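You operate a simulated robot arm through the tools that you are given. There is no shell and no other tool. Be economical: measure what you need, move in short steps, check, and stop when the job is done.

Carry out the task below with a simulated robot arm. There is one attempt and no reset: what you move stays moved.

TASK
Latch the block and push each adapter into the hole of its size.
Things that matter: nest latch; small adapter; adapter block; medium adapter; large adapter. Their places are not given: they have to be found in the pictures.

It is judged by the outcome, as a careful person would: the job done as asked, and still so three seconds after it is handed in. It fails if anything else is knocked over, pushed out of place, dropped, spilled or broken.

THE ROBOT
A 7-joint arm with a two-finger parallel gripper, fixed in place. Base frame: the origin is at the foot of the arm, x ahead of it, y to its left, z up; the work surface is at about z = 850. Units: mm, rad, N and s.
With the tool pointing down near the work surface it reaches from about 240 to 680 mm from the base axis. Its first joint turns from -1.152 to 1.152 rad. Payload 2.4 kg.
The tool frame sits at the grasp point between the pads (the TCP): z along the fingers, y along the line on which they close. The tips reach 30 mm beyond it. The gripper opens to 94 mm. The fingers are 28 mm wide and 10 mm thick; the gripper's body (50 by 96 mm) begins 55 mm behind the TCP.
Orientation is that of the tool frame in the base frame, as a unit quaternion [x, y, z, w]. With the fingers straight down and closing along the base's y, the tool's x points along the base's -x, its y along +y and its z along -z.

THE INTERFACE
- The arm moves only by the tool drive_tool. Its argument "steps" is a list of rows, each a list of 3 entries, a list of its own where there are three numbers: the shift along the tool's x, y, z in mm, then the turn, a rotation vector about the tool's x, y, z in rad, then the gripper command, from -1 (fully open) to 1 (shut), values between in proportion. In form: [[[dx, dy, dz], [wx, wy, wz], claw], ...]. A call has 1 to 10 rows; each row is the pose to reach, as a shift and turn from the pose commanded when the call began, along the tool's axes at that moment. Rows are played at 5 a second. More than 50 mm and 0.15 rad between two rows, or a gripper value outside its range, and nothing of the call is played. A pose out of reach is approached as far as the arm can. The call stops where the force on the tool passes 90 N (or 10 N more than at its start, if that is more) or the arm is blocked; 0.2 s more then pass. The fingers move at their own pace (about 153 mm/s each) and stop on an object; they squeeze with about 23 N. The grip force told is the motor's: it shows also when the fingers shut on nothing. Time passes only in rows, and 0.2 s behind the last, so rows that repeat a pose let the fingers close. The reply holds the time, the measured pose of the TCP, the force on the tool along the base axes, the opening and the grip force, in the units named above and with some noise, and new pictures: "pictures" is both (left out), scene, wrist or none.
- Cameras (640 x 400 px; columns grow to the right, rows downward): "scene" is fixed at [53.7, 482.8, 1452.1]; the picture's right is [-0.53, -0.85, 0.00], its down [-0.44, 0.27, -0.86] and it looks along [0.73, -0.45, -0.51] (base axes); focal length 317 px, centre (320, 200). "wrist" rides on the gripper at [-37, 0, -58] in the tool frame; the picture's right is [0.00, -1.00, 0.00], its down [0.97, 0.00, -0.24] and it looks along [0.24, 0.00, 0.97] (tool axes); focal length 218 px, centre (320, 200).
- locate(camera, pixels): for up to 12 pixels [column, row] of the newest picture of that camera ("zoom" is the newest enlarged one), the place [x, y, z] in the base frame of the surface seen there, good to about 2 mm, but the place of the scene camera against the robot may be out by one fixed shift of up to 12 mm in any direction. It takes no simulated time.
- zoom(camera, box): a new picture of the part [left, top, right, bottom] of that camera's present view, enlarged. It takes no simulated time.
- sign_off(): hands the job in; it is judged then, once.

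Go step by step. Measure first, check grasps and placings, and put right what went wrong. The budget is 80 turns and 120 pictures, counting those below and the enlarged ones. Unless the task says otherwise, let go and move clear before handing in, and close with one line.

The tools are called as name(argument=value, ...) on one line, values as JSON. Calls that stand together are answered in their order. drive_tool: Moves the arm, as the interface text tells. Its arguments: {"type":"object","properties":{"steps":{"type":"array","items":{"type":"array"}},"pictures":{"type":"string","enum":["both","scene","wrist","none"]}},"required":["steps"]} The other tools are called the same way: locate (camera, pixels) gives the place of the surface under pixels of a picture; zoom (camera, box) takes an enlarged picture of a part of a camera's view; sign_off () hands the job in.

At the start:

```text
t: 0.0
position: [345.2, 118.0, 1271.7]
orientation: [0.0, 1.0, 0.0, 0.0]
wrist_force: [0.4, -0.8, 0.4]
grip_width: 94.2
grip_force: 0.0
```

scene: 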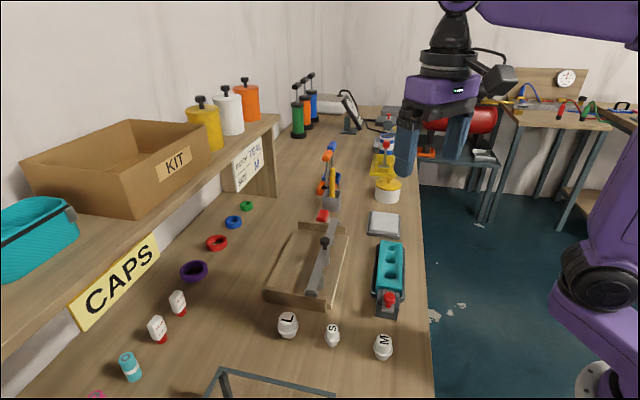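
wrist: 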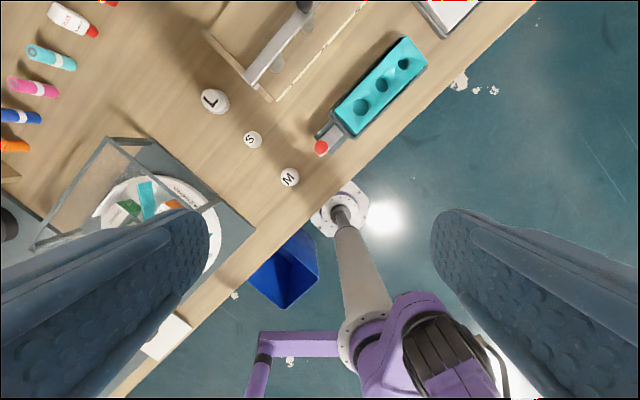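

The scene shows a teal block with a red-knobbed latch at about (388,285) and white adapters L (288,323), S (332,335), M (383,347). I'll enlarge both views to see the details.

zoom(camera="scene", box=[260, 220, 440, 370])

zoom(camera="wrist", box=[180, 10, 460, 200])

locate(camera="wrist", pixels=[[214, 101], [252, 140], [289, 177], [321, 147], [361, 107], [382, 86], [403, 64], [340, 105], [407, 42], [425, 65], [357, 132], [270, 180]])

```text
2.67 times, centred on (350, 295) of scene
```

zoom: 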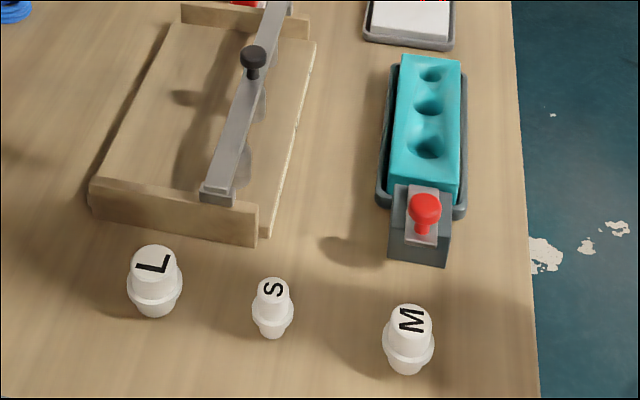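

```text
2.11 times, centred on (320, 105) of wrist
```

zoom: 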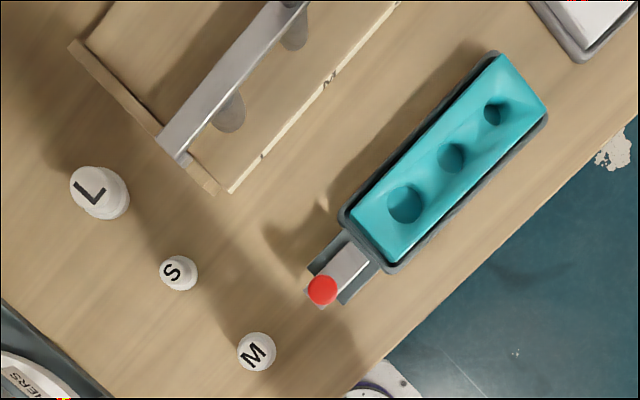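

```text
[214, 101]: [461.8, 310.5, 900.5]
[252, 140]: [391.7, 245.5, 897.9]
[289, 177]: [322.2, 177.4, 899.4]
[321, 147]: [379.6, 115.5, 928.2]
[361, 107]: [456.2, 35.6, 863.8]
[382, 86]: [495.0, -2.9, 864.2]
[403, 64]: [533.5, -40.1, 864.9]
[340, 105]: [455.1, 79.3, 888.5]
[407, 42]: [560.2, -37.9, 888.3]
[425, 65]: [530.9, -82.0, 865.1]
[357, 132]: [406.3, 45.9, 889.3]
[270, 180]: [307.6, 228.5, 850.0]
```

The holes run large to small away from the latch, roughly along (0.71,-0.70). I'll move over the latch with the tool yawed 45° to get a close view.

drive_tool(steps=[[[-6, 0, 30], [0, 0, 0.131], -1], [[-12, 0, 60], [0, 0, 0.262], -1], [[-18, -1, 90], [0, 0, 0.393], -1], [[-24, -2, 120], [0, 0, 0.524], -1], [[-30, -2, 150], [0, 0, 0.655], -1], [[-35, -2, 180], [0, 0, 0.785], -1], [[-35, -2, 200], [0, 0, 0.785], -1]])

```text
t: 1.6
position: [380.4, 116.0, 1071.3]
orientation: [0.383, 0.924, 0.0, 0.0]
wrist_force: [0.2, 0.3, -0.4]
grip_width: 94.1
grip_force: 0.0
```

scene: 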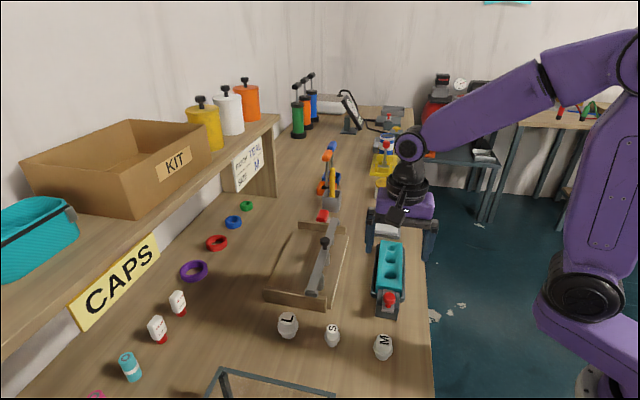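
wrist: 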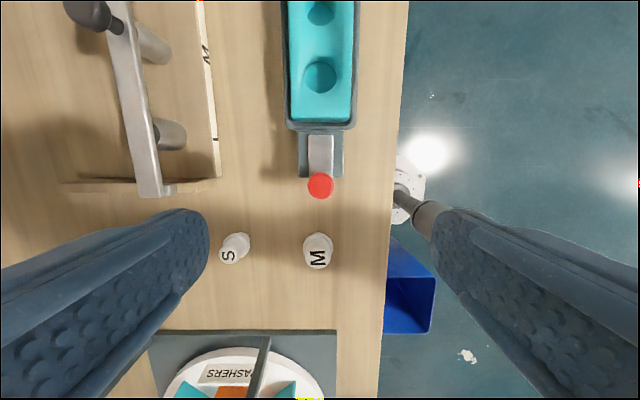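

The 45° yaw lines up with the tray. I'll measure the latch closely, then look over the block.

zoom(camera="wrist", box=[260, 60, 380, 210])

locate(camera="wrist", pixels=[[320, 186], [320, 160], [320, 140], [303, 150], [338, 165], [320, 110], [289, 115], [350, 115], [320, 127], [232, 245], [317, 250]])

drive_tool(steps=[[[-40, 0, 0], [0, 0, 0], -1], [[-80, 0, 0], [0, 0, 0], -1], [[-110, 0, 0], [0, 0, 0], -1], [[-110, 0, 0], [0, 0, 0], -1]], pictures="wrist")

```text
2.67 times, centred on (320, 135) of wrist
```

zoom: 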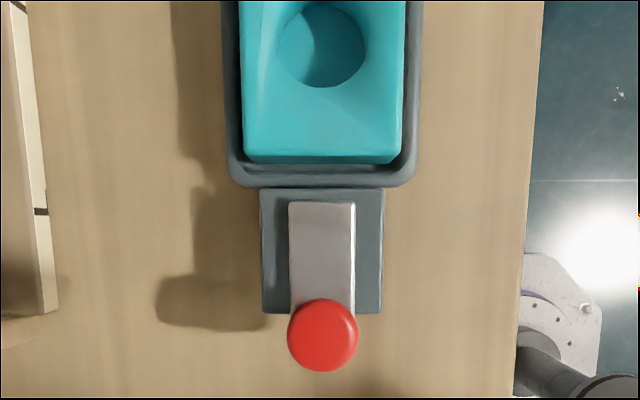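

```text
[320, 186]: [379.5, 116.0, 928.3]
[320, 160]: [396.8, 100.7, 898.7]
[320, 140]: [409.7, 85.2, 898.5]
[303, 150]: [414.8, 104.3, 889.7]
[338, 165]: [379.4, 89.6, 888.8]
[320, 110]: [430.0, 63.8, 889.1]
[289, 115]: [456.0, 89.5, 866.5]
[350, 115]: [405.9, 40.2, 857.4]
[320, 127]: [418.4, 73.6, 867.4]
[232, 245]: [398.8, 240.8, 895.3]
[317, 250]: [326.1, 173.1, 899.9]
```

```text
t: 2.6
position: [458.6, 37.2, 1071.9]
orientation: [0.383, 0.924, 0.001, -0.001]
wrist_force: [-0.7, 0.3, 1.0]
grip_width: 93.9
grip_force: 0.0
```

wrist: 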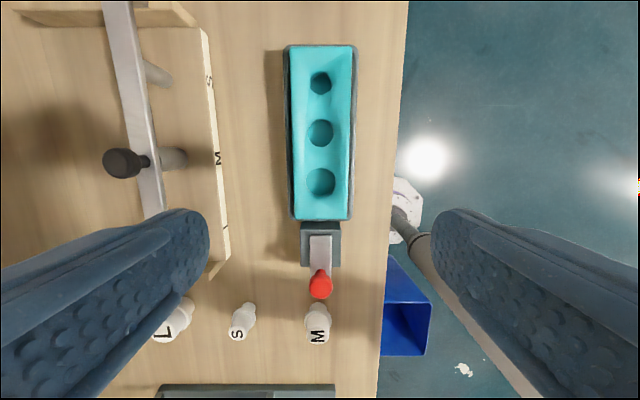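

The holes are clear at (321,181), (320,133) and (320,83). I'll enlarge that view to measure the rims.

zoom(camera="wrist", box=[260, 40, 380, 230])

locate(camera="wrist", pixels=[[321, 181], [321, 200], [304, 181], [339, 181], [320, 133], [303, 133], [337, 133], [320, 116], [320, 149], [320, 83], [307, 83], [333, 83]])

```text
2.11 times, centred on (320, 135) of wrist
```

zoom: 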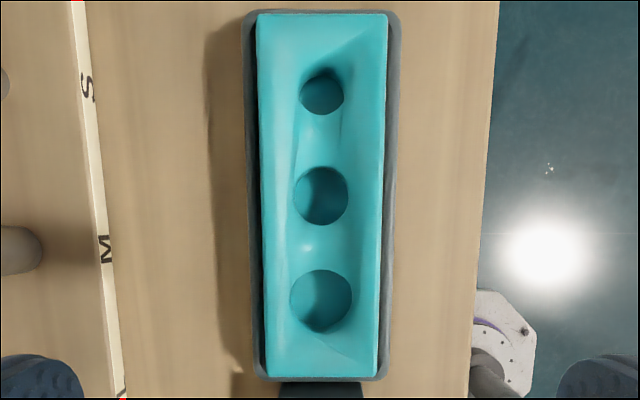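

```text
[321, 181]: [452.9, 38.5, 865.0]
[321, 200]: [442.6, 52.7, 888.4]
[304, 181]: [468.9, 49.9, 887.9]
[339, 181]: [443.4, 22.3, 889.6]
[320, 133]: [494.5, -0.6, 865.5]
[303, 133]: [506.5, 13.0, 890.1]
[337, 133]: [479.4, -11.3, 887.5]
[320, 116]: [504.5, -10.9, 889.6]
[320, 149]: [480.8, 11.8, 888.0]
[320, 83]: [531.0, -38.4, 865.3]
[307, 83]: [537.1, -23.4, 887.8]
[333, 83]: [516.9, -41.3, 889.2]
```

Holes measured; the slide plate's top is at about z 898 and the knob is at (379.5,116,928). I'll go over the knob and down with the tips at about z 904.

drive_tool(steps=[[[45, 0, 10], [0, 0, 0], -1], [[90, 0, 30], [0, 0, 0], -1], [[111, 0, 60], [0, 0, 0], -0.4], [[111, 0, 90], [0, 0, 0], -0.4], [[111, 0, 115], [0, 0, 0], -0.4], [[111, 0, 130], [0, 0, 0], -0.4], [[111, 0, 138], [0, 0, 0], -0.4], [[111, 0, 138], [0, 0, 0], 1], [[111, 0, 138], [0, 0, 0], 1]])

```text
t: 4.6
position: [378.4, 116.3, 932.6]
orientation: [0.383, 0.924, -0.001, -0.002]
wrist_force: [-4.9, -6.4, -0.6]
grip_width: 24.5
grip_force: 45.0
```

scene: 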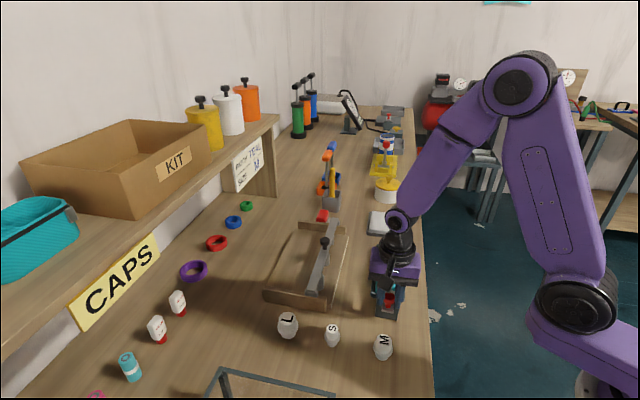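
wrist: 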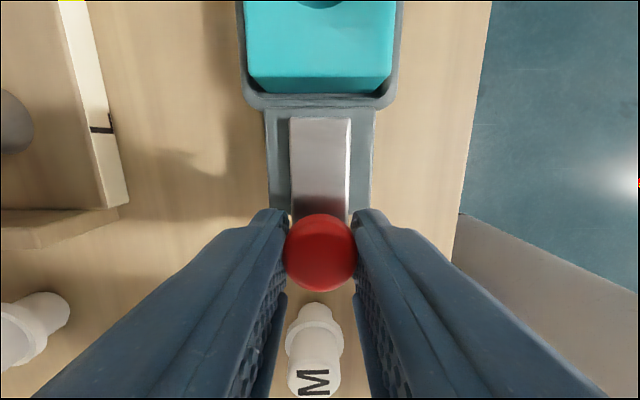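

The knob is held (24.5 mm). I'll slide it toward the block in small steps.

drive_tool(steps=[[[-5, 0, 0], [0, 0, 0], 1], [[-10, 0, 0], [0, 0, 0], 1], [[-15, 0, 0], [0, 0, 0], 1], [[-20, 0, 0], [0, 0, 0], 1], [[-25, 0, 0], [0, 0, 0], 1]])

```text
t: 5.8
position: [395.9, 99.8, 933.1]
orientation: [0.383, 0.924, 0.0, -0.001]
wrist_force: [-9.9, -7.2, -13.4]
grip_width: 24.8
grip_force: 45.4
```

scene: 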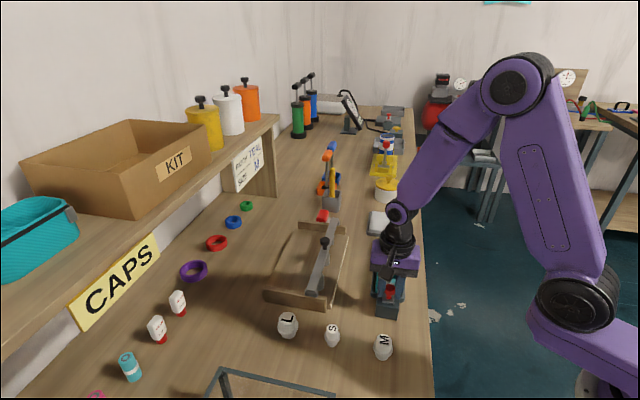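
wrist: 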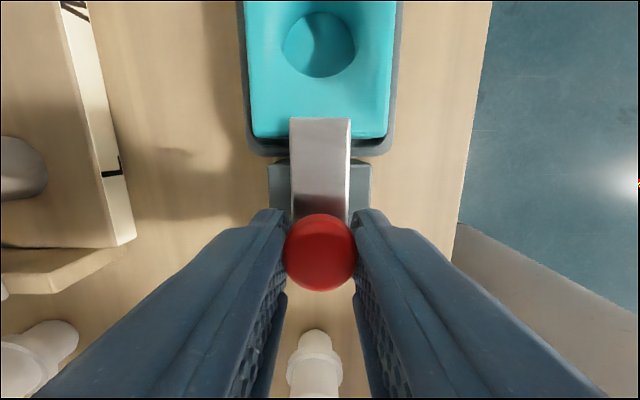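

The slide moves freely and its end (320,118) now overlaps the block edge. I'll go on until it meets a stop.

drive_tool(steps=[[[-4, 0, 0], [0, 0, 0], 1], [[-8, 0, 0], [0, 0, 0], 1], [[-11, 0, 0], [0, 0, 0], 1], [[-14, 0, 0], [0, 0, 0], 1]], pictures="wrist")

```text
t: 6.8
position: [403.0, 92.0, 932.3]
orientation: [0.38, 0.925, -0.002, -0.003]
wrist_force: [-28.7, 29.9, 2.5]
grip_width: 25.0
grip_force: 44.9
```

wrist: 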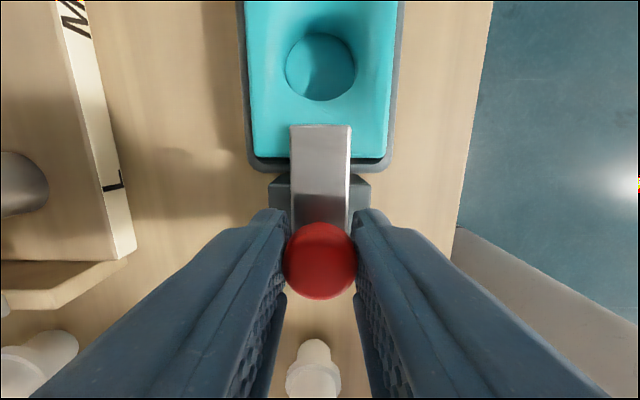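

A 41 N push-back after about 34 mm of travel means the slide has met its end stop, overlapping the block. I'll let go, rise and check.

drive_tool(steps=[[[-11, 0, 0], [0, 0, 0], 0.2], [[-11, 0, 0], [0, 0, 0], -0.3], [[-11, 0, -25], [0, 0, 0], -0.3], [[-20, 0, -70], [0, 0, 0], -0.3], [[-50, 0, -110], [0, 0, 0], -0.3], [[-80, 0, -140], [0, 0, 0], -0.3], [[-80, 0, -140], [0, 0, 0], -0.3]])

zoom(camera="wrist", box=[240, 30, 400, 300])

```text
t: 8.4
position: [464.1, 33.6, 1075.3]
orientation: [0.383, 0.924, 0.0, 0.0]
wrist_force: [0.3, 0.1, -0.6]
grip_width: 61.2
grip_force: 0.0
```

scene: 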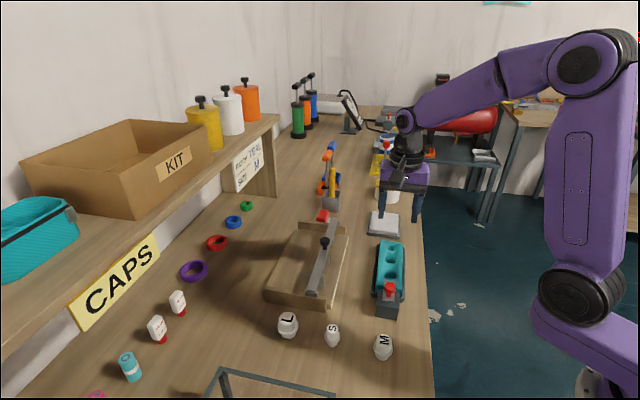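
wrist: 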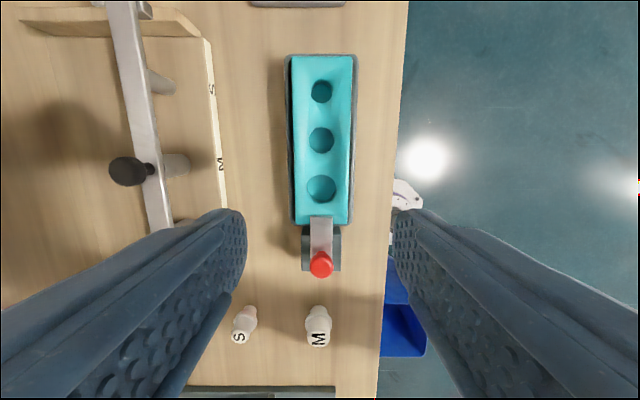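

```text
1.48 times, centred on (320, 165) of wrist
```

zoom: 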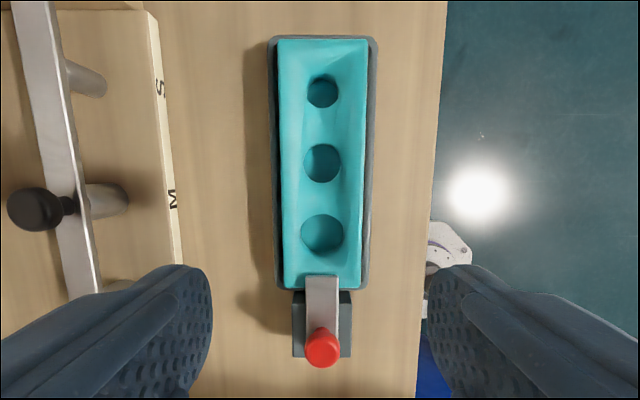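

The slide covers the block's end and the holes are at about L (456,38.5), M (493.5,1.2), S (528,-32). Next I'll move toward the adapters for a closer look.

drive_tool(steps=[[[45, 0, 0], [0, 0, 0], -0.3], [[90, 0, 10], [0, 0, 0], -0.3], [[130, 0, 20], [0, 0, 0], -0.3], [[170, 0, 40], [0, 0, 0], -0.3], [[198, 0, 60], [0, 0, 0], -0.3], [[198, 0, 90], [0, 0, 0], -0.3], [[198, 0, 90], [0, 0, 0], -0.3]], pictures="wrist")

zoom(camera="scene", box=[260, 300, 410, 375])

```text
t: 10.0
position: [323.7, 173.7, 983.1]
orientation: [0.383, 0.924, 0.0, 0.0]
wrist_force: [0.5, 0.0, -0.6]
grip_width: 60.9
grip_force: 0.1
```

wrist: 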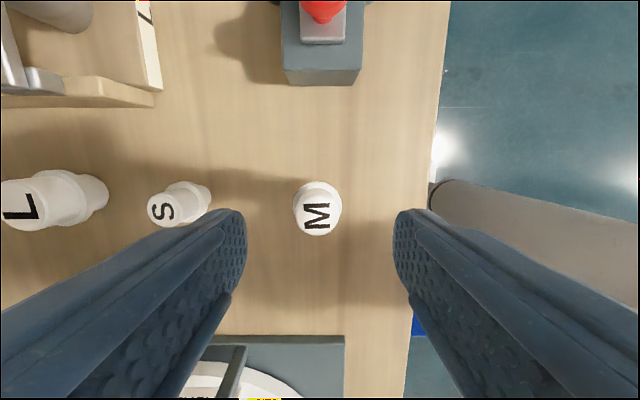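

```text
4.27 times, centred on (335, 338) of scene
```

zoom: 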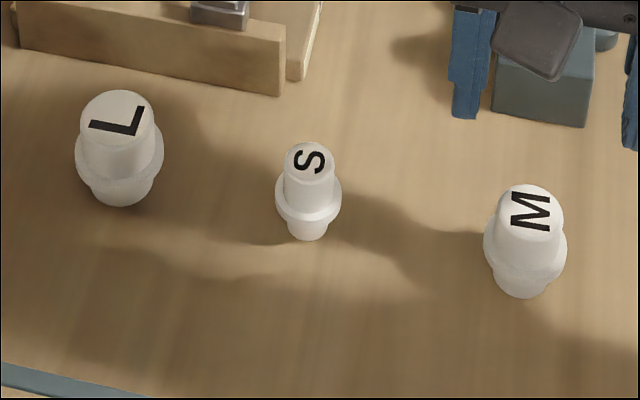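

The caps sit above a flange, so I'll grip M by its cap. I'll measure M more finely around (317,210).

zoom(camera="wrist", box=[280, 170, 360, 250])

locate(camera="wrist", pixels=[[317, 215], [317, 200], [317, 230], [303, 215], [331, 215], [317, 188], [317, 184], [298, 200], [338, 200], [317, 193], [317, 234]])

```text
5.00 times, centred on (320, 210) of wrist
```

zoom: 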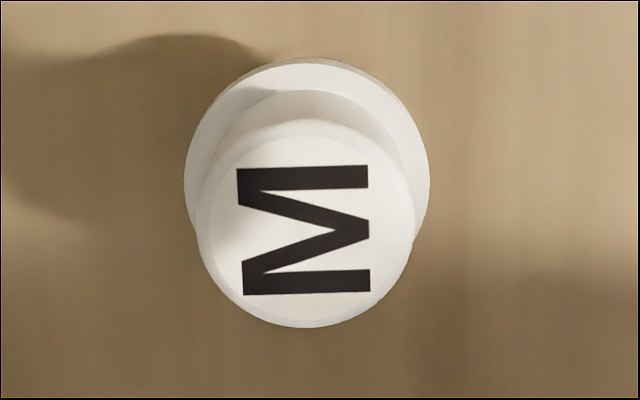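

```text
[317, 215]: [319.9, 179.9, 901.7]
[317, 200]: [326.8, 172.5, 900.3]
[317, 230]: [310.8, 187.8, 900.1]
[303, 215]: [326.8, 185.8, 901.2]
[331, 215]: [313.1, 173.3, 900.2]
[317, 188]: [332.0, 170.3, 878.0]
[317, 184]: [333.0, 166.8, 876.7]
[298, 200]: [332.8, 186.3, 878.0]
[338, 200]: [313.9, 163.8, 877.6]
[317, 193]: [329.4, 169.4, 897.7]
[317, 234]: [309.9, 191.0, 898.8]
```

M's cap centre is (319.8,179.6), with its top at 901 and the flange at 878. I'll descend with the tips at about 881 and grip it.

drive_tool(steps=[[[6.9, 1.4, 20], [0, 0, 0], -0.3], [[6.9, 1.4, 50], [0, 0, 0], -0.3], [[6.9, 1.4, 71], [0, 0, 0], -0.3], [[6.9, 1.4, 71], [0, 0, 0], -0.3], [[6.9, 1.4, 71], [0, 0, 0], 1], [[6.9, 1.4, 71], [0, 0, 0], 1], [[6.9, 1.4, 71], [0, 0, 0], 1]], pictures="wrist")

```text
t: 11.6
position: [319.4, 180.2, 911.3]
orientation: [0.383, 0.924, 0.0, 0.0]
wrist_force: [0.6, -0.4, -0.1]
grip_width: 28.2
grip_force: 23.3
```

wrist: 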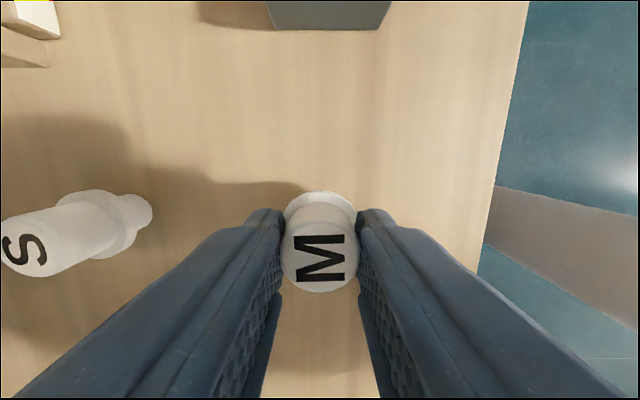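

M is gripped (28.2 mm, 23 N). I'll lift it 110 mm and carry it over the middle hole, stopping above.

drive_tool(steps=[[[0, 0, -40], [0, 0, 0], 1], [[0, 0, -80], [0, 0, 0], 1], [[-30, -1, -110], [0, 0, 0], 1], [[-75, -1, -110], [0, 0, 0], 1], [[-120, -2, -110], [0, 0, 0], 1], [[-165, -3, -110], [0, 0, 0], 1], [[-210, -3, -110], [0, 0, 0], 1], [[-249.5, -3.3, -100], [0, 0, 0], 1], [[-249.5, -3.3, -75], [0, 0, 0], 1], [[-249.5, -3.3, -75], [0, 0, 0], 1]])

zoom(camera="wrist", box=[220, 60, 420, 300])

zoom(camera="scene", box=[340, 190, 440, 320])

```text
t: 13.8
position: [492.6, -0.7, 988.0]
orientation: [0.383, 0.924, 0.001, 0.0]
wrist_force: [0.2, 0.3, -0.1]
grip_width: 28.3
grip_force: 23.3
```

scene: 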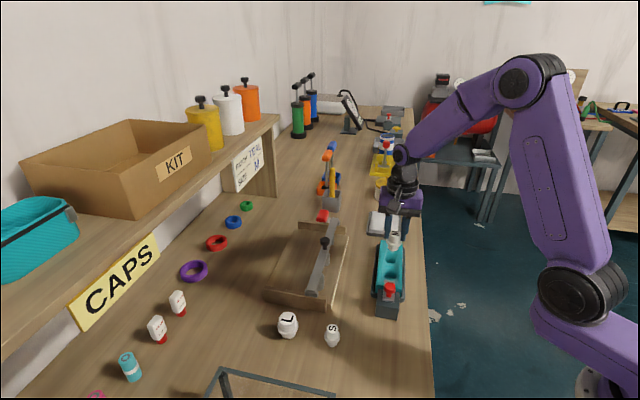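
wrist: 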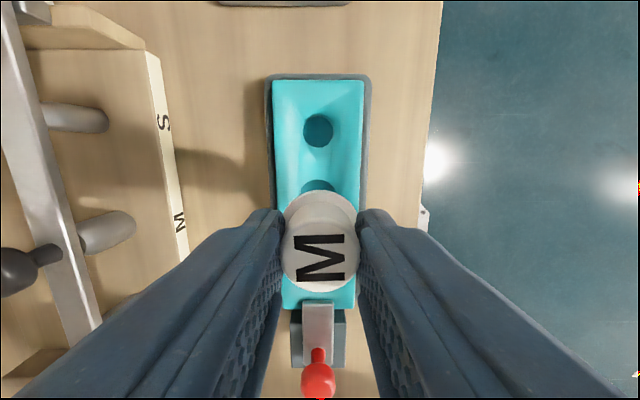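

```text
1.67 times, centred on (320, 180) of wrist
```

zoom: 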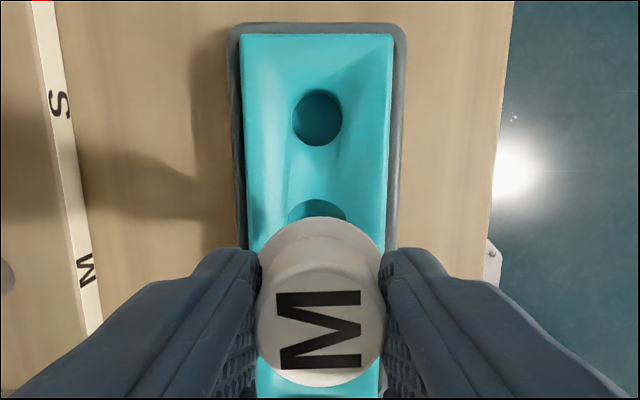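

```text
3.08 times, centred on (390, 255) of scene
```

zoom: 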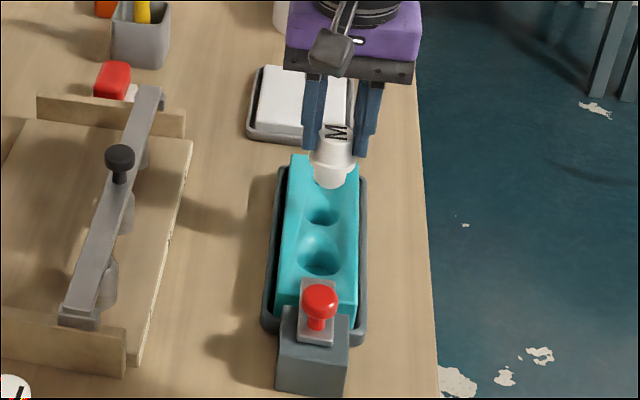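

M hangs nearly over its hole; the rim arc at (317,180) suggests a shift of about +0.7 in x and +1.3 in y. I'll lower to just above the block and look again.

drive_tool(steps=[[[0.7, 1.3, 15], [0, 0, 0], 1], [[0.7, 1.3, 33], [0, 0, 0], 1], [[0.7, 1.3, 33], [0, 0, 0], 1]], pictures="wrist")

zoom(camera="scene", box=[365, 220, 425, 280])

zoom(camera="wrist", box=[240, 60, 400, 240])

```text
t: 14.6
position: [494.8, 0.5, 955.2]
orientation: [0.384, 0.923, 0.0, 0.0]
wrist_force: [0.5, 0.0, -0.1]
grip_width: 28.3
grip_force: 22.7
```

wrist: 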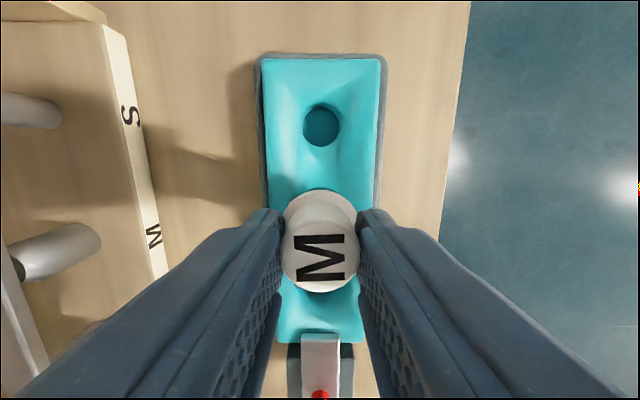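

```text
6.67 times, centred on (395, 250) of scene
```

zoom: 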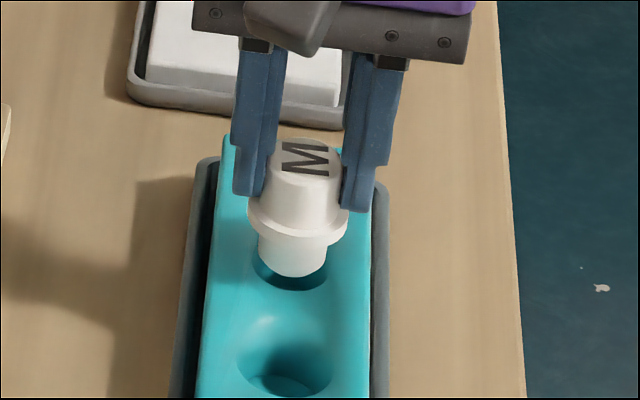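

```text
2.22 times, centred on (320, 150) of wrist
```

zoom: 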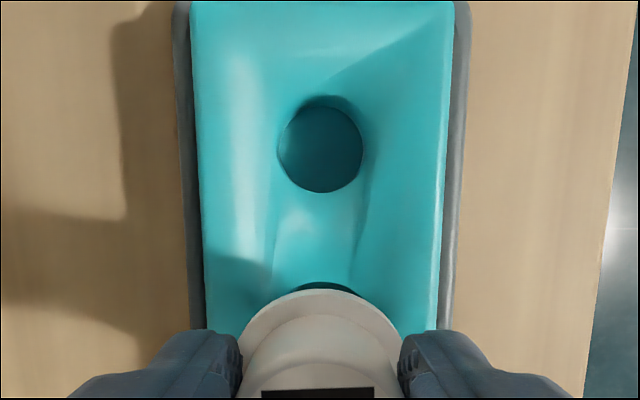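

The S hole at (320,126) confirms alignment to within about 1 mm. I'll lower M into its hole in small steps.

drive_tool(steps=[[[0.2, 0, 5], [0, 0, 0], 1], [[0.2, 0, 9], [0, 0, 0], 1], [[0.2, 0, 13], [0, 0, 0], 1], [[0.2, 0, 17], [0, 0, 0], 1], [[0.2, 0, 20], [0, 0, 0], 1]], pictures="wrist")

zoom(camera="scene", box=[365, 220, 425, 280])

```text
t: 15.8
position: [494.2, 1.3, 934.1]
orientation: [0.383, 0.924, 0.0, 0.0]
wrist_force: [0.1, 0.2, 0.2]
grip_width: 28.1
grip_force: 22.9
```

wrist: 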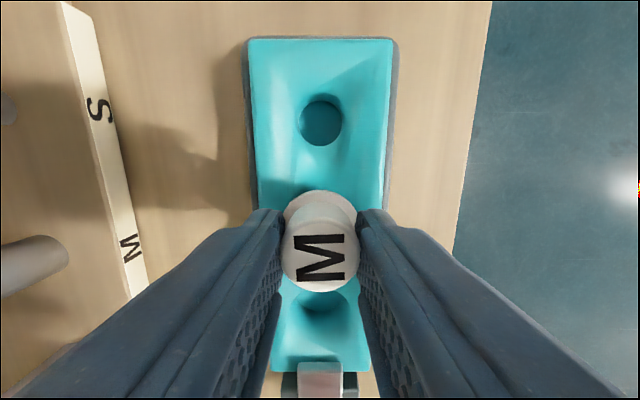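

```text
6.67 times, centred on (395, 250) of scene
```

zoom: 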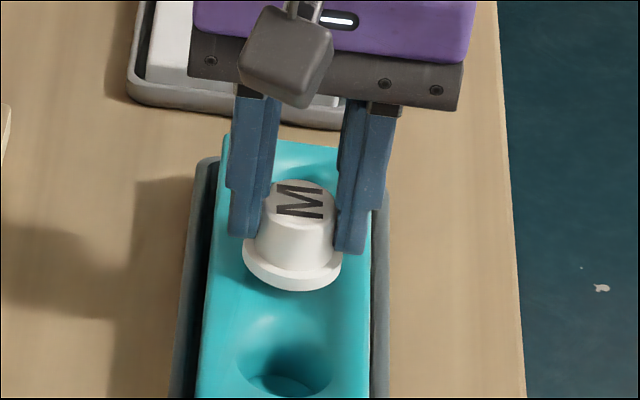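

The stem has entered with no resistance (z 934). I'll press on until the flange seats.

drive_tool(steps=[[[0, 0, 3], [0, 0, 0], 1], [[0, 0, 5], [0, 0, 0], 1], [[0, 0, 7], [0, 0, 0], 1], [[0, 0, 9], [0, 0, 0], 1]], pictures="none")

zoom(camera="scene", box=[365, 220, 425, 280])

```text
t: 16.8
position: [494.2, 1.4, 926.8]
orientation: [0.383, 0.924, 0.0, 0.002]
wrist_force: [-2.6, -0.4, 17.8]
grip_width: 28.3
grip_force: 22.9
```

```text
6.67 times, centred on (395, 250) of scene
```

zoom: 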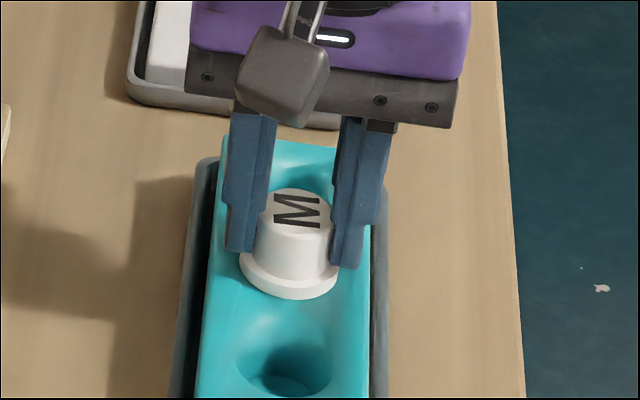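

It has met resistance at z 926.8, with the stem bottom at about the hole floor. I'll press a little harder to be sure it seats, then let go and rise.

drive_tool(steps=[[[0, 0, 3], [0, 0, 0], 1], [[0, 0, 5], [0, 0, 0], 1]], pictures="none")

```text
t: 17.4
position: [494.4, 1.6, 923.9]
orientation: [0.383, 0.924, 0.002, 0.003]
wrist_force: [-12.9, 0.0, 71.2]
grip_width: 28.7
grip_force: 22.7
```

With 71 N it moved only 3 mm further. I'll release, rise and look.

drive_tool(steps=[[[0, 0, -3], [0, 0, 0], 1], [[0, 0, -4], [0, 0, 0], 0.3], [[0, 0, -4], [0, 0, 0], -0.1], [[0, 0, -30], [0, 0, 0], -0.1], [[0, 0, -70], [0, 0, 0], -0.1], [[0, 0, -100], [0, 0, 0], -0.3], [[0, 0, -100], [0, 0, 0], -0.3]], pictures="wrist")

zoom(camera="scene", box=[360, 220, 430, 300])

zoom(camera="wrist", box=[240, 80, 400, 320])

locate(camera="wrist", pixels=[[320, 225], [320, 190], [320, 200]])

```text
t: 19.0
position: [494.2, 1.8, 1020.3]
orientation: [0.383, 0.924, -0.001, 0.0]
wrist_force: [0.8, -0.5, 0.4]
grip_width: 60.9
grip_force: 0.1
```

wrist: 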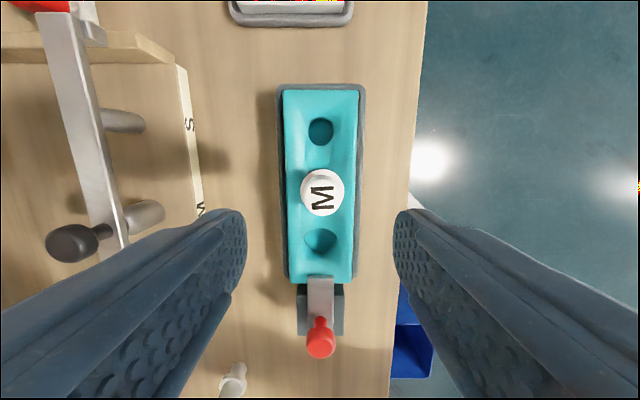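

```text
5.00 times, centred on (395, 260) of scene
```

zoom: 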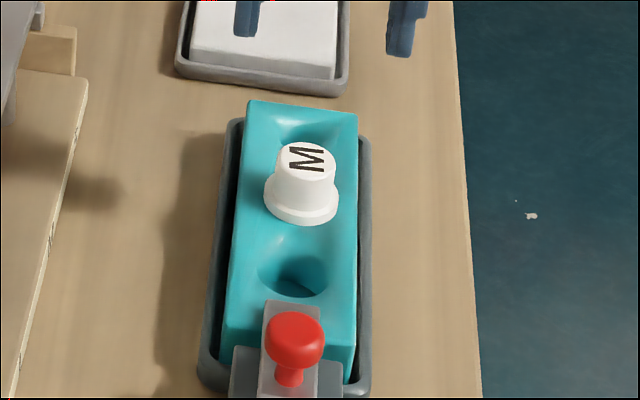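

```text
1.67 times, centred on (320, 200) of wrist
```

zoom: 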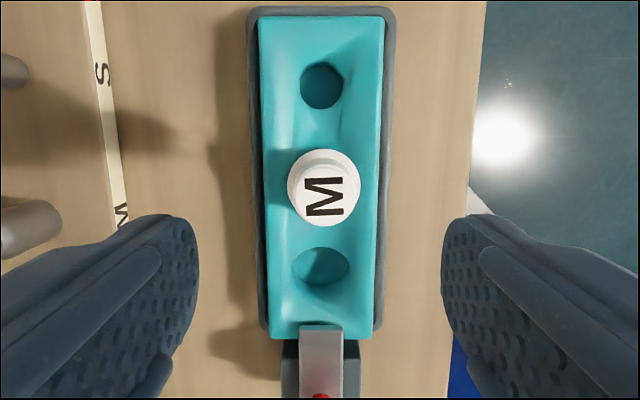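

```text
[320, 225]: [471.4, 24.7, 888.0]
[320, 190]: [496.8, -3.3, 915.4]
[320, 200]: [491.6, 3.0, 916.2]
```

M is seated upright (top z 916). Its position gives S hole ≈ (528.3,-32.6) and L hole ≈ (456.9,38.8). Next I'll go over the S adapter.

drive_tool(steps=[[[48, 0, -10], [0, 0, 0], -0.3], [[96, 0, -10], [0, 0, 0], -0.3], [[144, 0, -10], [0, 0, 0], -0.3], [[192, 5, -10], [0, 0, 0], -0.3], [[230, 35, -10], [0, 0, 0], -0.3], [[232, 80, -10], [0, 0, 0], -0.3], [[232, 101, 10], [0, 0, 0], -0.3], [[232, 101, 37], [0, 0, 0], -0.3], [[232, 101, 37], [0, 0, 0], -0.3]], pictures="wrist")

zoom(camera="wrist", box=[270, 170, 370, 270])

```text
t: 21.0
position: [400.5, 238.1, 981.8]
orientation: [0.383, 0.924, 0.0, 0.001]
wrist_force: [-0.5, 0.5, 0.6]
grip_width: 60.9
grip_force: 0.1
```

wrist: 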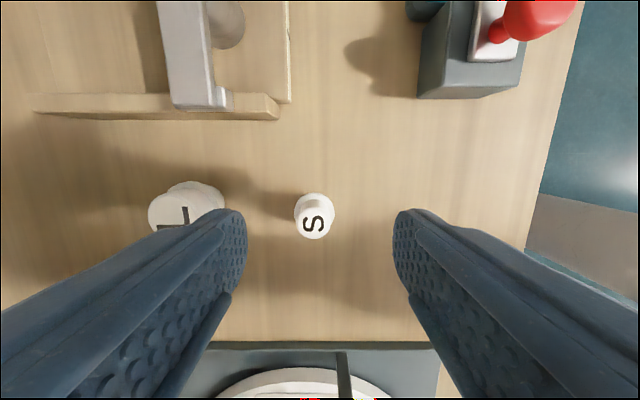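

```text
4.00 times, centred on (320, 220) of wrist
```

zoom: 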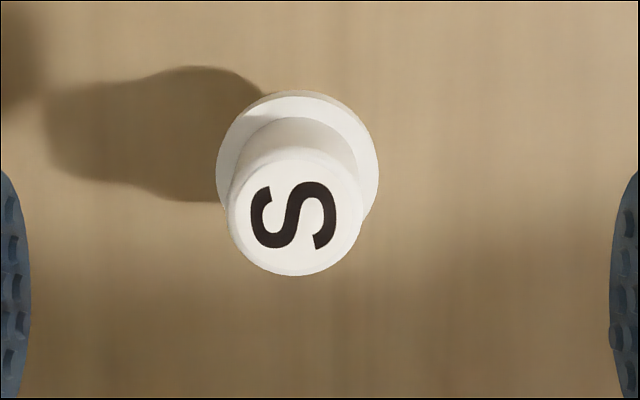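

S's cap centre is at about (313.7,223); I'll locate its surfaces.

locate(camera="wrist", pixels=[[313.7, 223], [310, 218], [318, 228], [313, 196], [302, 206], [331, 206], [320, 197]])

```text
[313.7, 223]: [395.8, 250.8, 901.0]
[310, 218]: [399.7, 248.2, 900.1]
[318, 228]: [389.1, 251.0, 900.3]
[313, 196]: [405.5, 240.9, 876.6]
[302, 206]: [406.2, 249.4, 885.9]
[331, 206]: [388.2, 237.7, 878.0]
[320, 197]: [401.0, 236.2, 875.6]
```

S's cap centre is about (394.5,250.6), the top is at 900 and the flange at 877. I'll descend and grip.

drive_tool(steps=[[[13.1, 4.6, 20], [0, 0, 0], -0.3], [[13.1, 4.6, 50], [0, 0, 0], -0.3], [[13.1, 4.6, 70.5], [0, 0, 0], -0.3], [[13.1, 4.6, 70.5], [0, 0, 0], -0.3], [[13.1, 4.6, 70.5], [0, 0, 0], 1], [[13.1, 4.6, 70.5], [0, 0, 0], 1], [[13.1, 4.6, 70.5], [0, 0, 0], 1]], pictures="wrist")

```text
t: 22.6
position: [394.3, 250.4, 913.3]
orientation: [0.383, 0.924, 0.0, 0.001]
wrist_force: [-0.7, 0.1, -0.5]
grip_width: 22.1
grip_force: 23.1
```

wrist: 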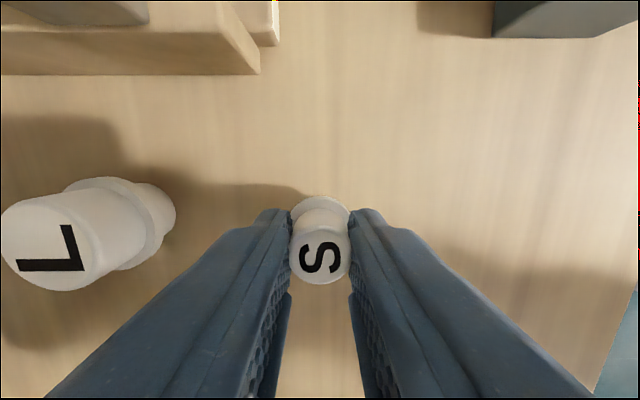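

S is gripped (22.1 mm). I'll lift, shift across to the block axis, then travel over to the S hole.

drive_tool(steps=[[[0, 0, -45], [0, 0, 0], 1], [[0, 0, -90], [0, 0, 0], 1], [[0, -30, -110], [0, 0, 0], 1], [[-5, -75, -110], [0, 0, 0], 1], [[-30, -105.4, -110], [0, 0, 0], 1], [[-78, -105.4, -110], [0, 0, 0], 1], [[-126, -105.4, -110], [0, 0, 0], 1], [[-174, -105.4, -110], [0, 0, 0], 1]], pictures="none")

drive_tool(steps=[[[-48, 0, 0], [0, 0, 0], 1], [[-96, 0, 0], [0, 0, 0], 1], [[-120.8, 0, 10], [0, 0, 0], 1], [[-120.8, 0, 40], [0, 0, 0], 1], [[-120.8, 0, 62], [0, 0, 0], 1], [[-120.8, 0, 62], [0, 0, 0], 1]], pictures="wrist")

zoom(camera="scene", box=[360, 210, 430, 280])

zoom(camera="wrist", box=[240, 100, 400, 340])

```text
t: 24.4
position: [444.5, 52.1, 1023.2]
orientation: [0.383, 0.924, 0.0, 0.0]
wrist_force: [0.7, -0.6, 0.1]
grip_width: 22.0
grip_force: 23.0
```

```text
t: 25.8
position: [528.9, -34.6, 960.9]
orientation: [0.383, 0.924, 0.0, 0.001]
wrist_force: [0.8, 0.0, 0.1]
grip_width: 22.7
grip_force: 23.5
```

wrist: 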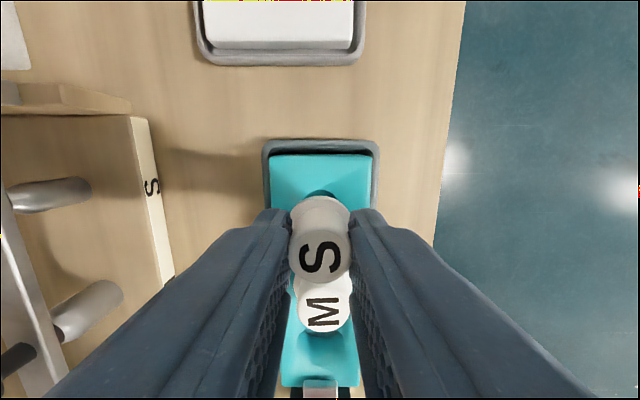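

```text
5.71 times, centred on (395, 245) of scene
```

zoom: 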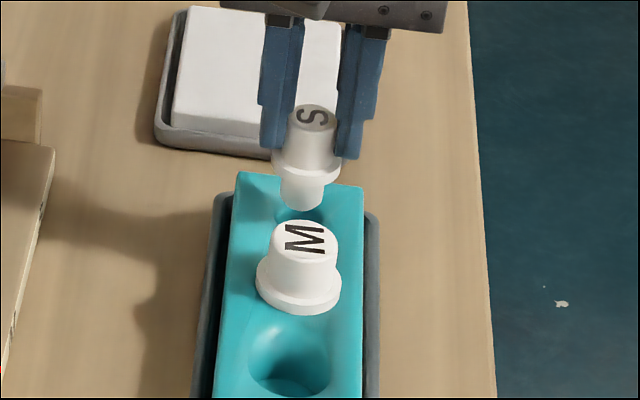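

```text
1.67 times, centred on (320, 220) of wrist
```

zoom: 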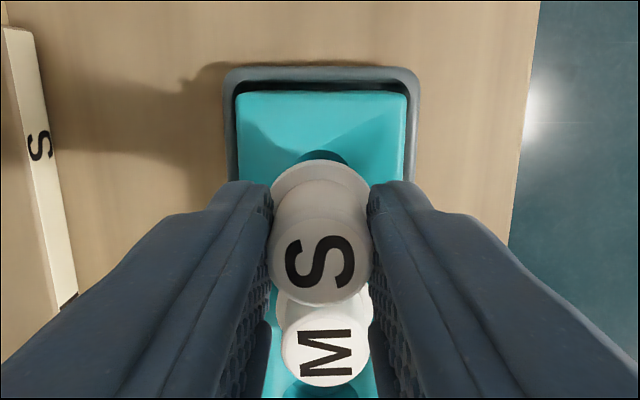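

S is near its hole, with the arc visible at (322,190). I'll correct by about (+0.8, +0.4), lower to just above the rim and recheck.

drive_tool(steps=[[[0.8, 0.4, 4], [0, 0, 0], 1], [[0.8, 0.4, 6], [0, 0, 0], 1], [[0.8, 0.4, 6], [0, 0, 0], 1]], pictures="none")

zoom(camera="scene", box=[370, 220, 420, 270])

zoom(camera="wrist", box=[270, 150, 370, 250])

```text
t: 26.6
position: [528.4, -32.6, 954.3]
orientation: [0.382, 0.924, 0.0, 0.0]
wrist_force: [0.9, -0.3, -0.6]
grip_width: 22.4
grip_force: 23.4
```

```text
8.00 times, centred on (395, 245) of scene
```

zoom: 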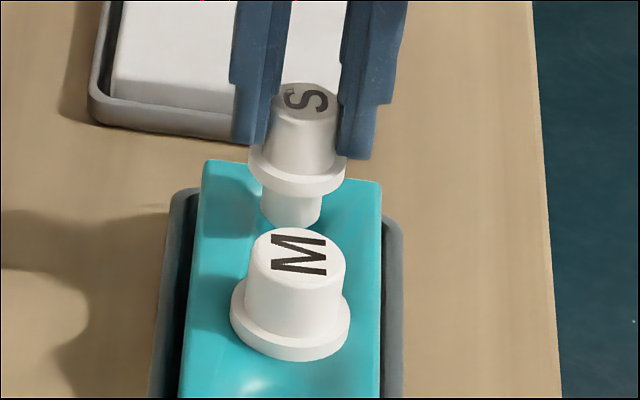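

```text
4.00 times, centred on (320, 200) of wrist
```

zoom: 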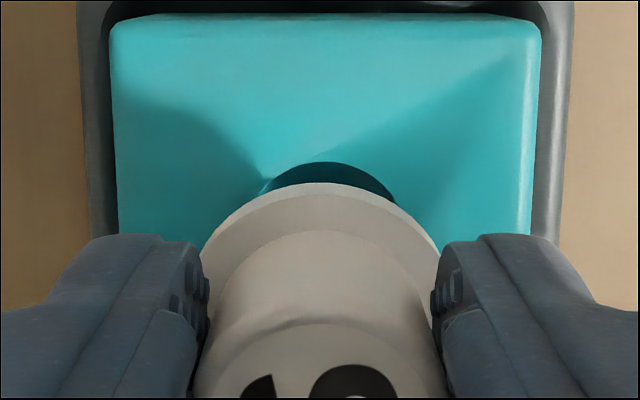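

By measurement S is on target; the rim arc hints at a further fraction of a mm. I'll take a small compromise shift and descend gently.

drive_tool(steps=[[[-0.3, -0.4, 3], [0, 0, 0], 1], [[-0.3, -0.4, 6], [0, 0, 0], 1], [[-0.3, -0.4, 9], [0, 0, 0], 1]], pictures="none")

zoom(camera="scene", box=[370, 220, 420, 270])

```text
t: 27.4
position: [528.5, -33.3, 945.8]
orientation: [0.383, 0.924, -0.001, 0.0]
wrist_force: [0.4, 0.4, -0.1]
grip_width: 22.6
grip_force: 22.7
```

```text
8.00 times, centred on (395, 245) of scene
```

zoom: 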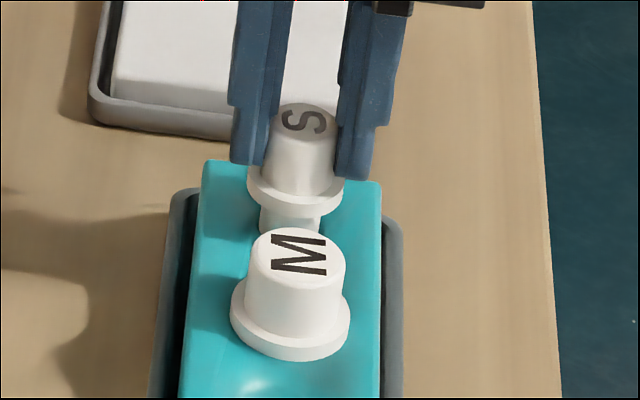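

The stem is 6 mm inside with no contact force. I'll continue down to the seat.

drive_tool(steps=[[[0, 0, 4], [0, 0, 0], 1], [[0, 0, 8], [0, 0, 0], 1], [[0, 0, 12], [0, 0, 0], 1], [[0, 0, 16], [0, 0, 0], 1], [[0, 0, 18], [0, 0, 0], 1], [[0, 0, 20], [0, 0, 0], 1], [[0, 0, 22], [0, 0, 0], 1]], pictures="none")

zoom(camera="scene", box=[370, 220, 420, 270])

```text
t: 29.0
position: [530.0, -33.7, 925.2]
orientation: [0.384, 0.924, 0.0, 0.002]
wrist_force: [-2.1, 0.4, 21.4]
grip_width: 22.8
grip_force: 22.9
```

```text
8.00 times, centred on (395, 245) of scene
```

zoom: 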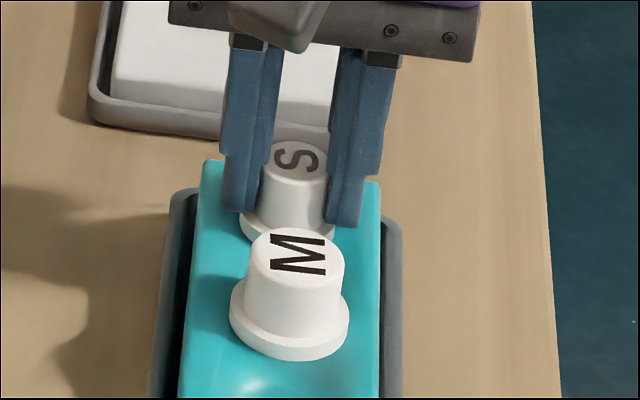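

It seats at z 925 with 21 N. I'll give it one firmer press, then release and rise.

drive_tool(steps=[[[0, 0, 2.5], [0, 0, 0], 1], [[0, 0, 4.5], [0, 0, 0], 1], [[0, 0, 0], [0, 0, 0], 1], [[0, 0, -1], [0, 0, 0], 0.4], [[0, 0, -1], [0, 0, 0], 0], [[0, 0, -30], [0, 0, 0], 0], [[0, 0, -70], [0, 0, 0], -0.1], [[0, 0, -100], [0, 0, 0], -0.3], [[0, 0, -100], [0, 0, 0], -0.3]], pictures="wrist")

zoom(camera="scene", box=[365, 220, 425, 280])

locate(camera="wrist", pixels=[[320, 190], [320, 200], [320, 260]])

```text
t: 31.0
position: [529.0, -33.9, 1023.9]
orientation: [0.383, 0.924, 0.0, 0.0]
wrist_force: [0.6, -0.4, 0.4]
grip_width: 61.0
grip_force: 0.1
```

wrist: 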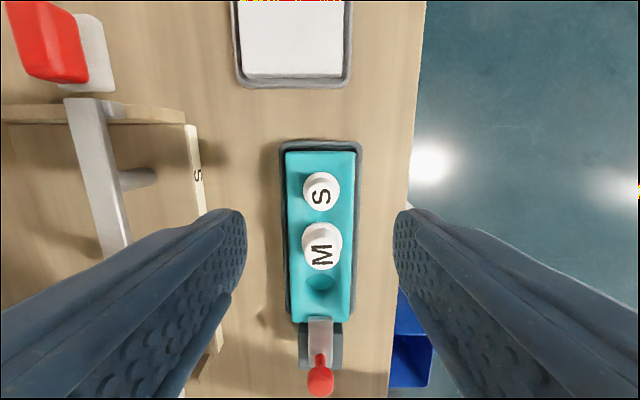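

```text
6.67 times, centred on (395, 250) of scene
```

zoom: 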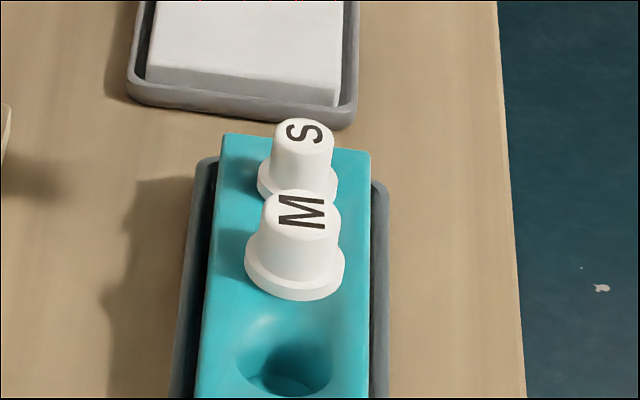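

```text
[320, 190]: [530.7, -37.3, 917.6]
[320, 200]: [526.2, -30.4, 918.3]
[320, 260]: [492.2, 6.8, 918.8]
```

S is seated upright (top z ≈ 917). Now I'll retreat along the block axis and go to the L adapter near (464,315).

drive_tool(steps=[[[48, 0, -10], [0, 0, 0], -0.2], [[96, 0, -10], [0, 0, 0], -0.2], [[144, 0, -10], [0, 0, 0], -0.2], [[192, 0, -10], [0, 0, 0], -0.2], [[240, 5, -10], [0, 0, 0], -0.2], [[270, 40, -10], [0, 0, 0], -0.2], [[280, 85, -10], [0, 0, 0], -0.2], [[282, 130, -10], [0, 0, 0], -0.2], [[282, 165, -10], [0, 0, 0], -0.2], [[282, 165, -10], [0, 0, 0], -0.2]])

```text
t: 33.2
position: [445.9, 283.2, 1034.1]
orientation: [0.382, 0.924, 0.0, 0.0]
wrist_force: [0.5, -0.1, 0.6]
grip_width: 56.4
grip_force: 0.1
```

scene: 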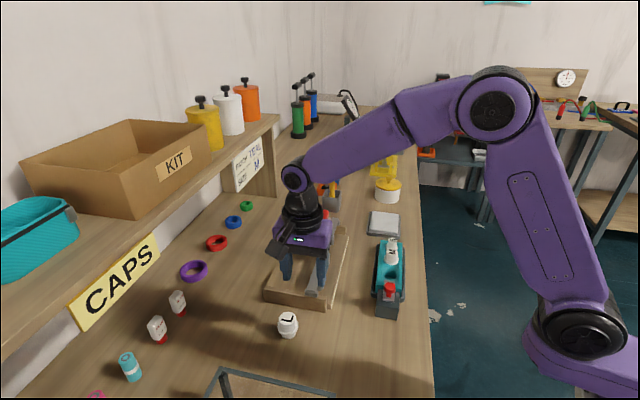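
wrist: 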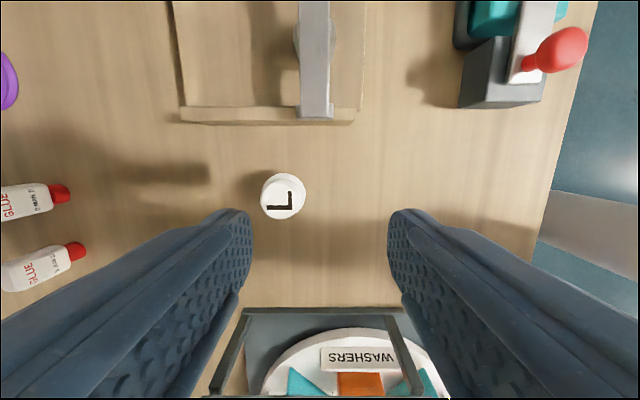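

L is at (283,196). I'll centre over it and lower to measure.

drive_tool(steps=[[[6, 33, 15], [0, 0, 0], -0.2], [[6, 33, 50], [0, 0, 0], -0.2], [[6, 33, 50], [0, 0, 0], -0.2]], pictures="wrist")

zoom(camera="wrist", box=[270, 160, 370, 260])

```text
t: 34.0
position: [465.6, 310.8, 984.1]
orientation: [0.383, 0.924, 0.0, 0.0]
wrist_force: [1.0, 0.9, -0.5]
grip_width: 56.4
grip_force: 0.1
```

wrist: 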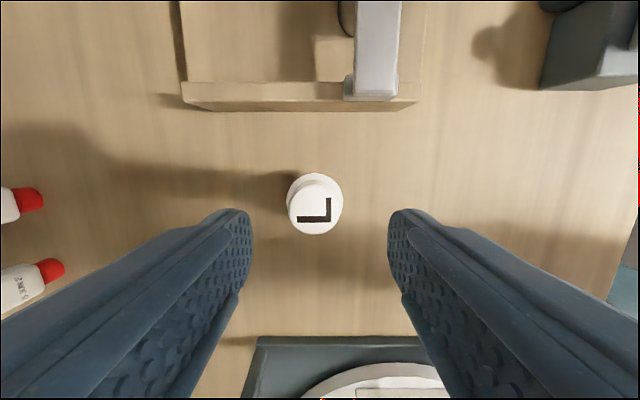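

```text
4.00 times, centred on (320, 210) of wrist
```

zoom: 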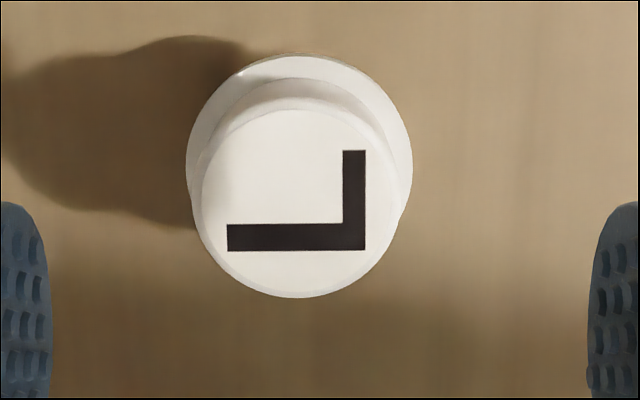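

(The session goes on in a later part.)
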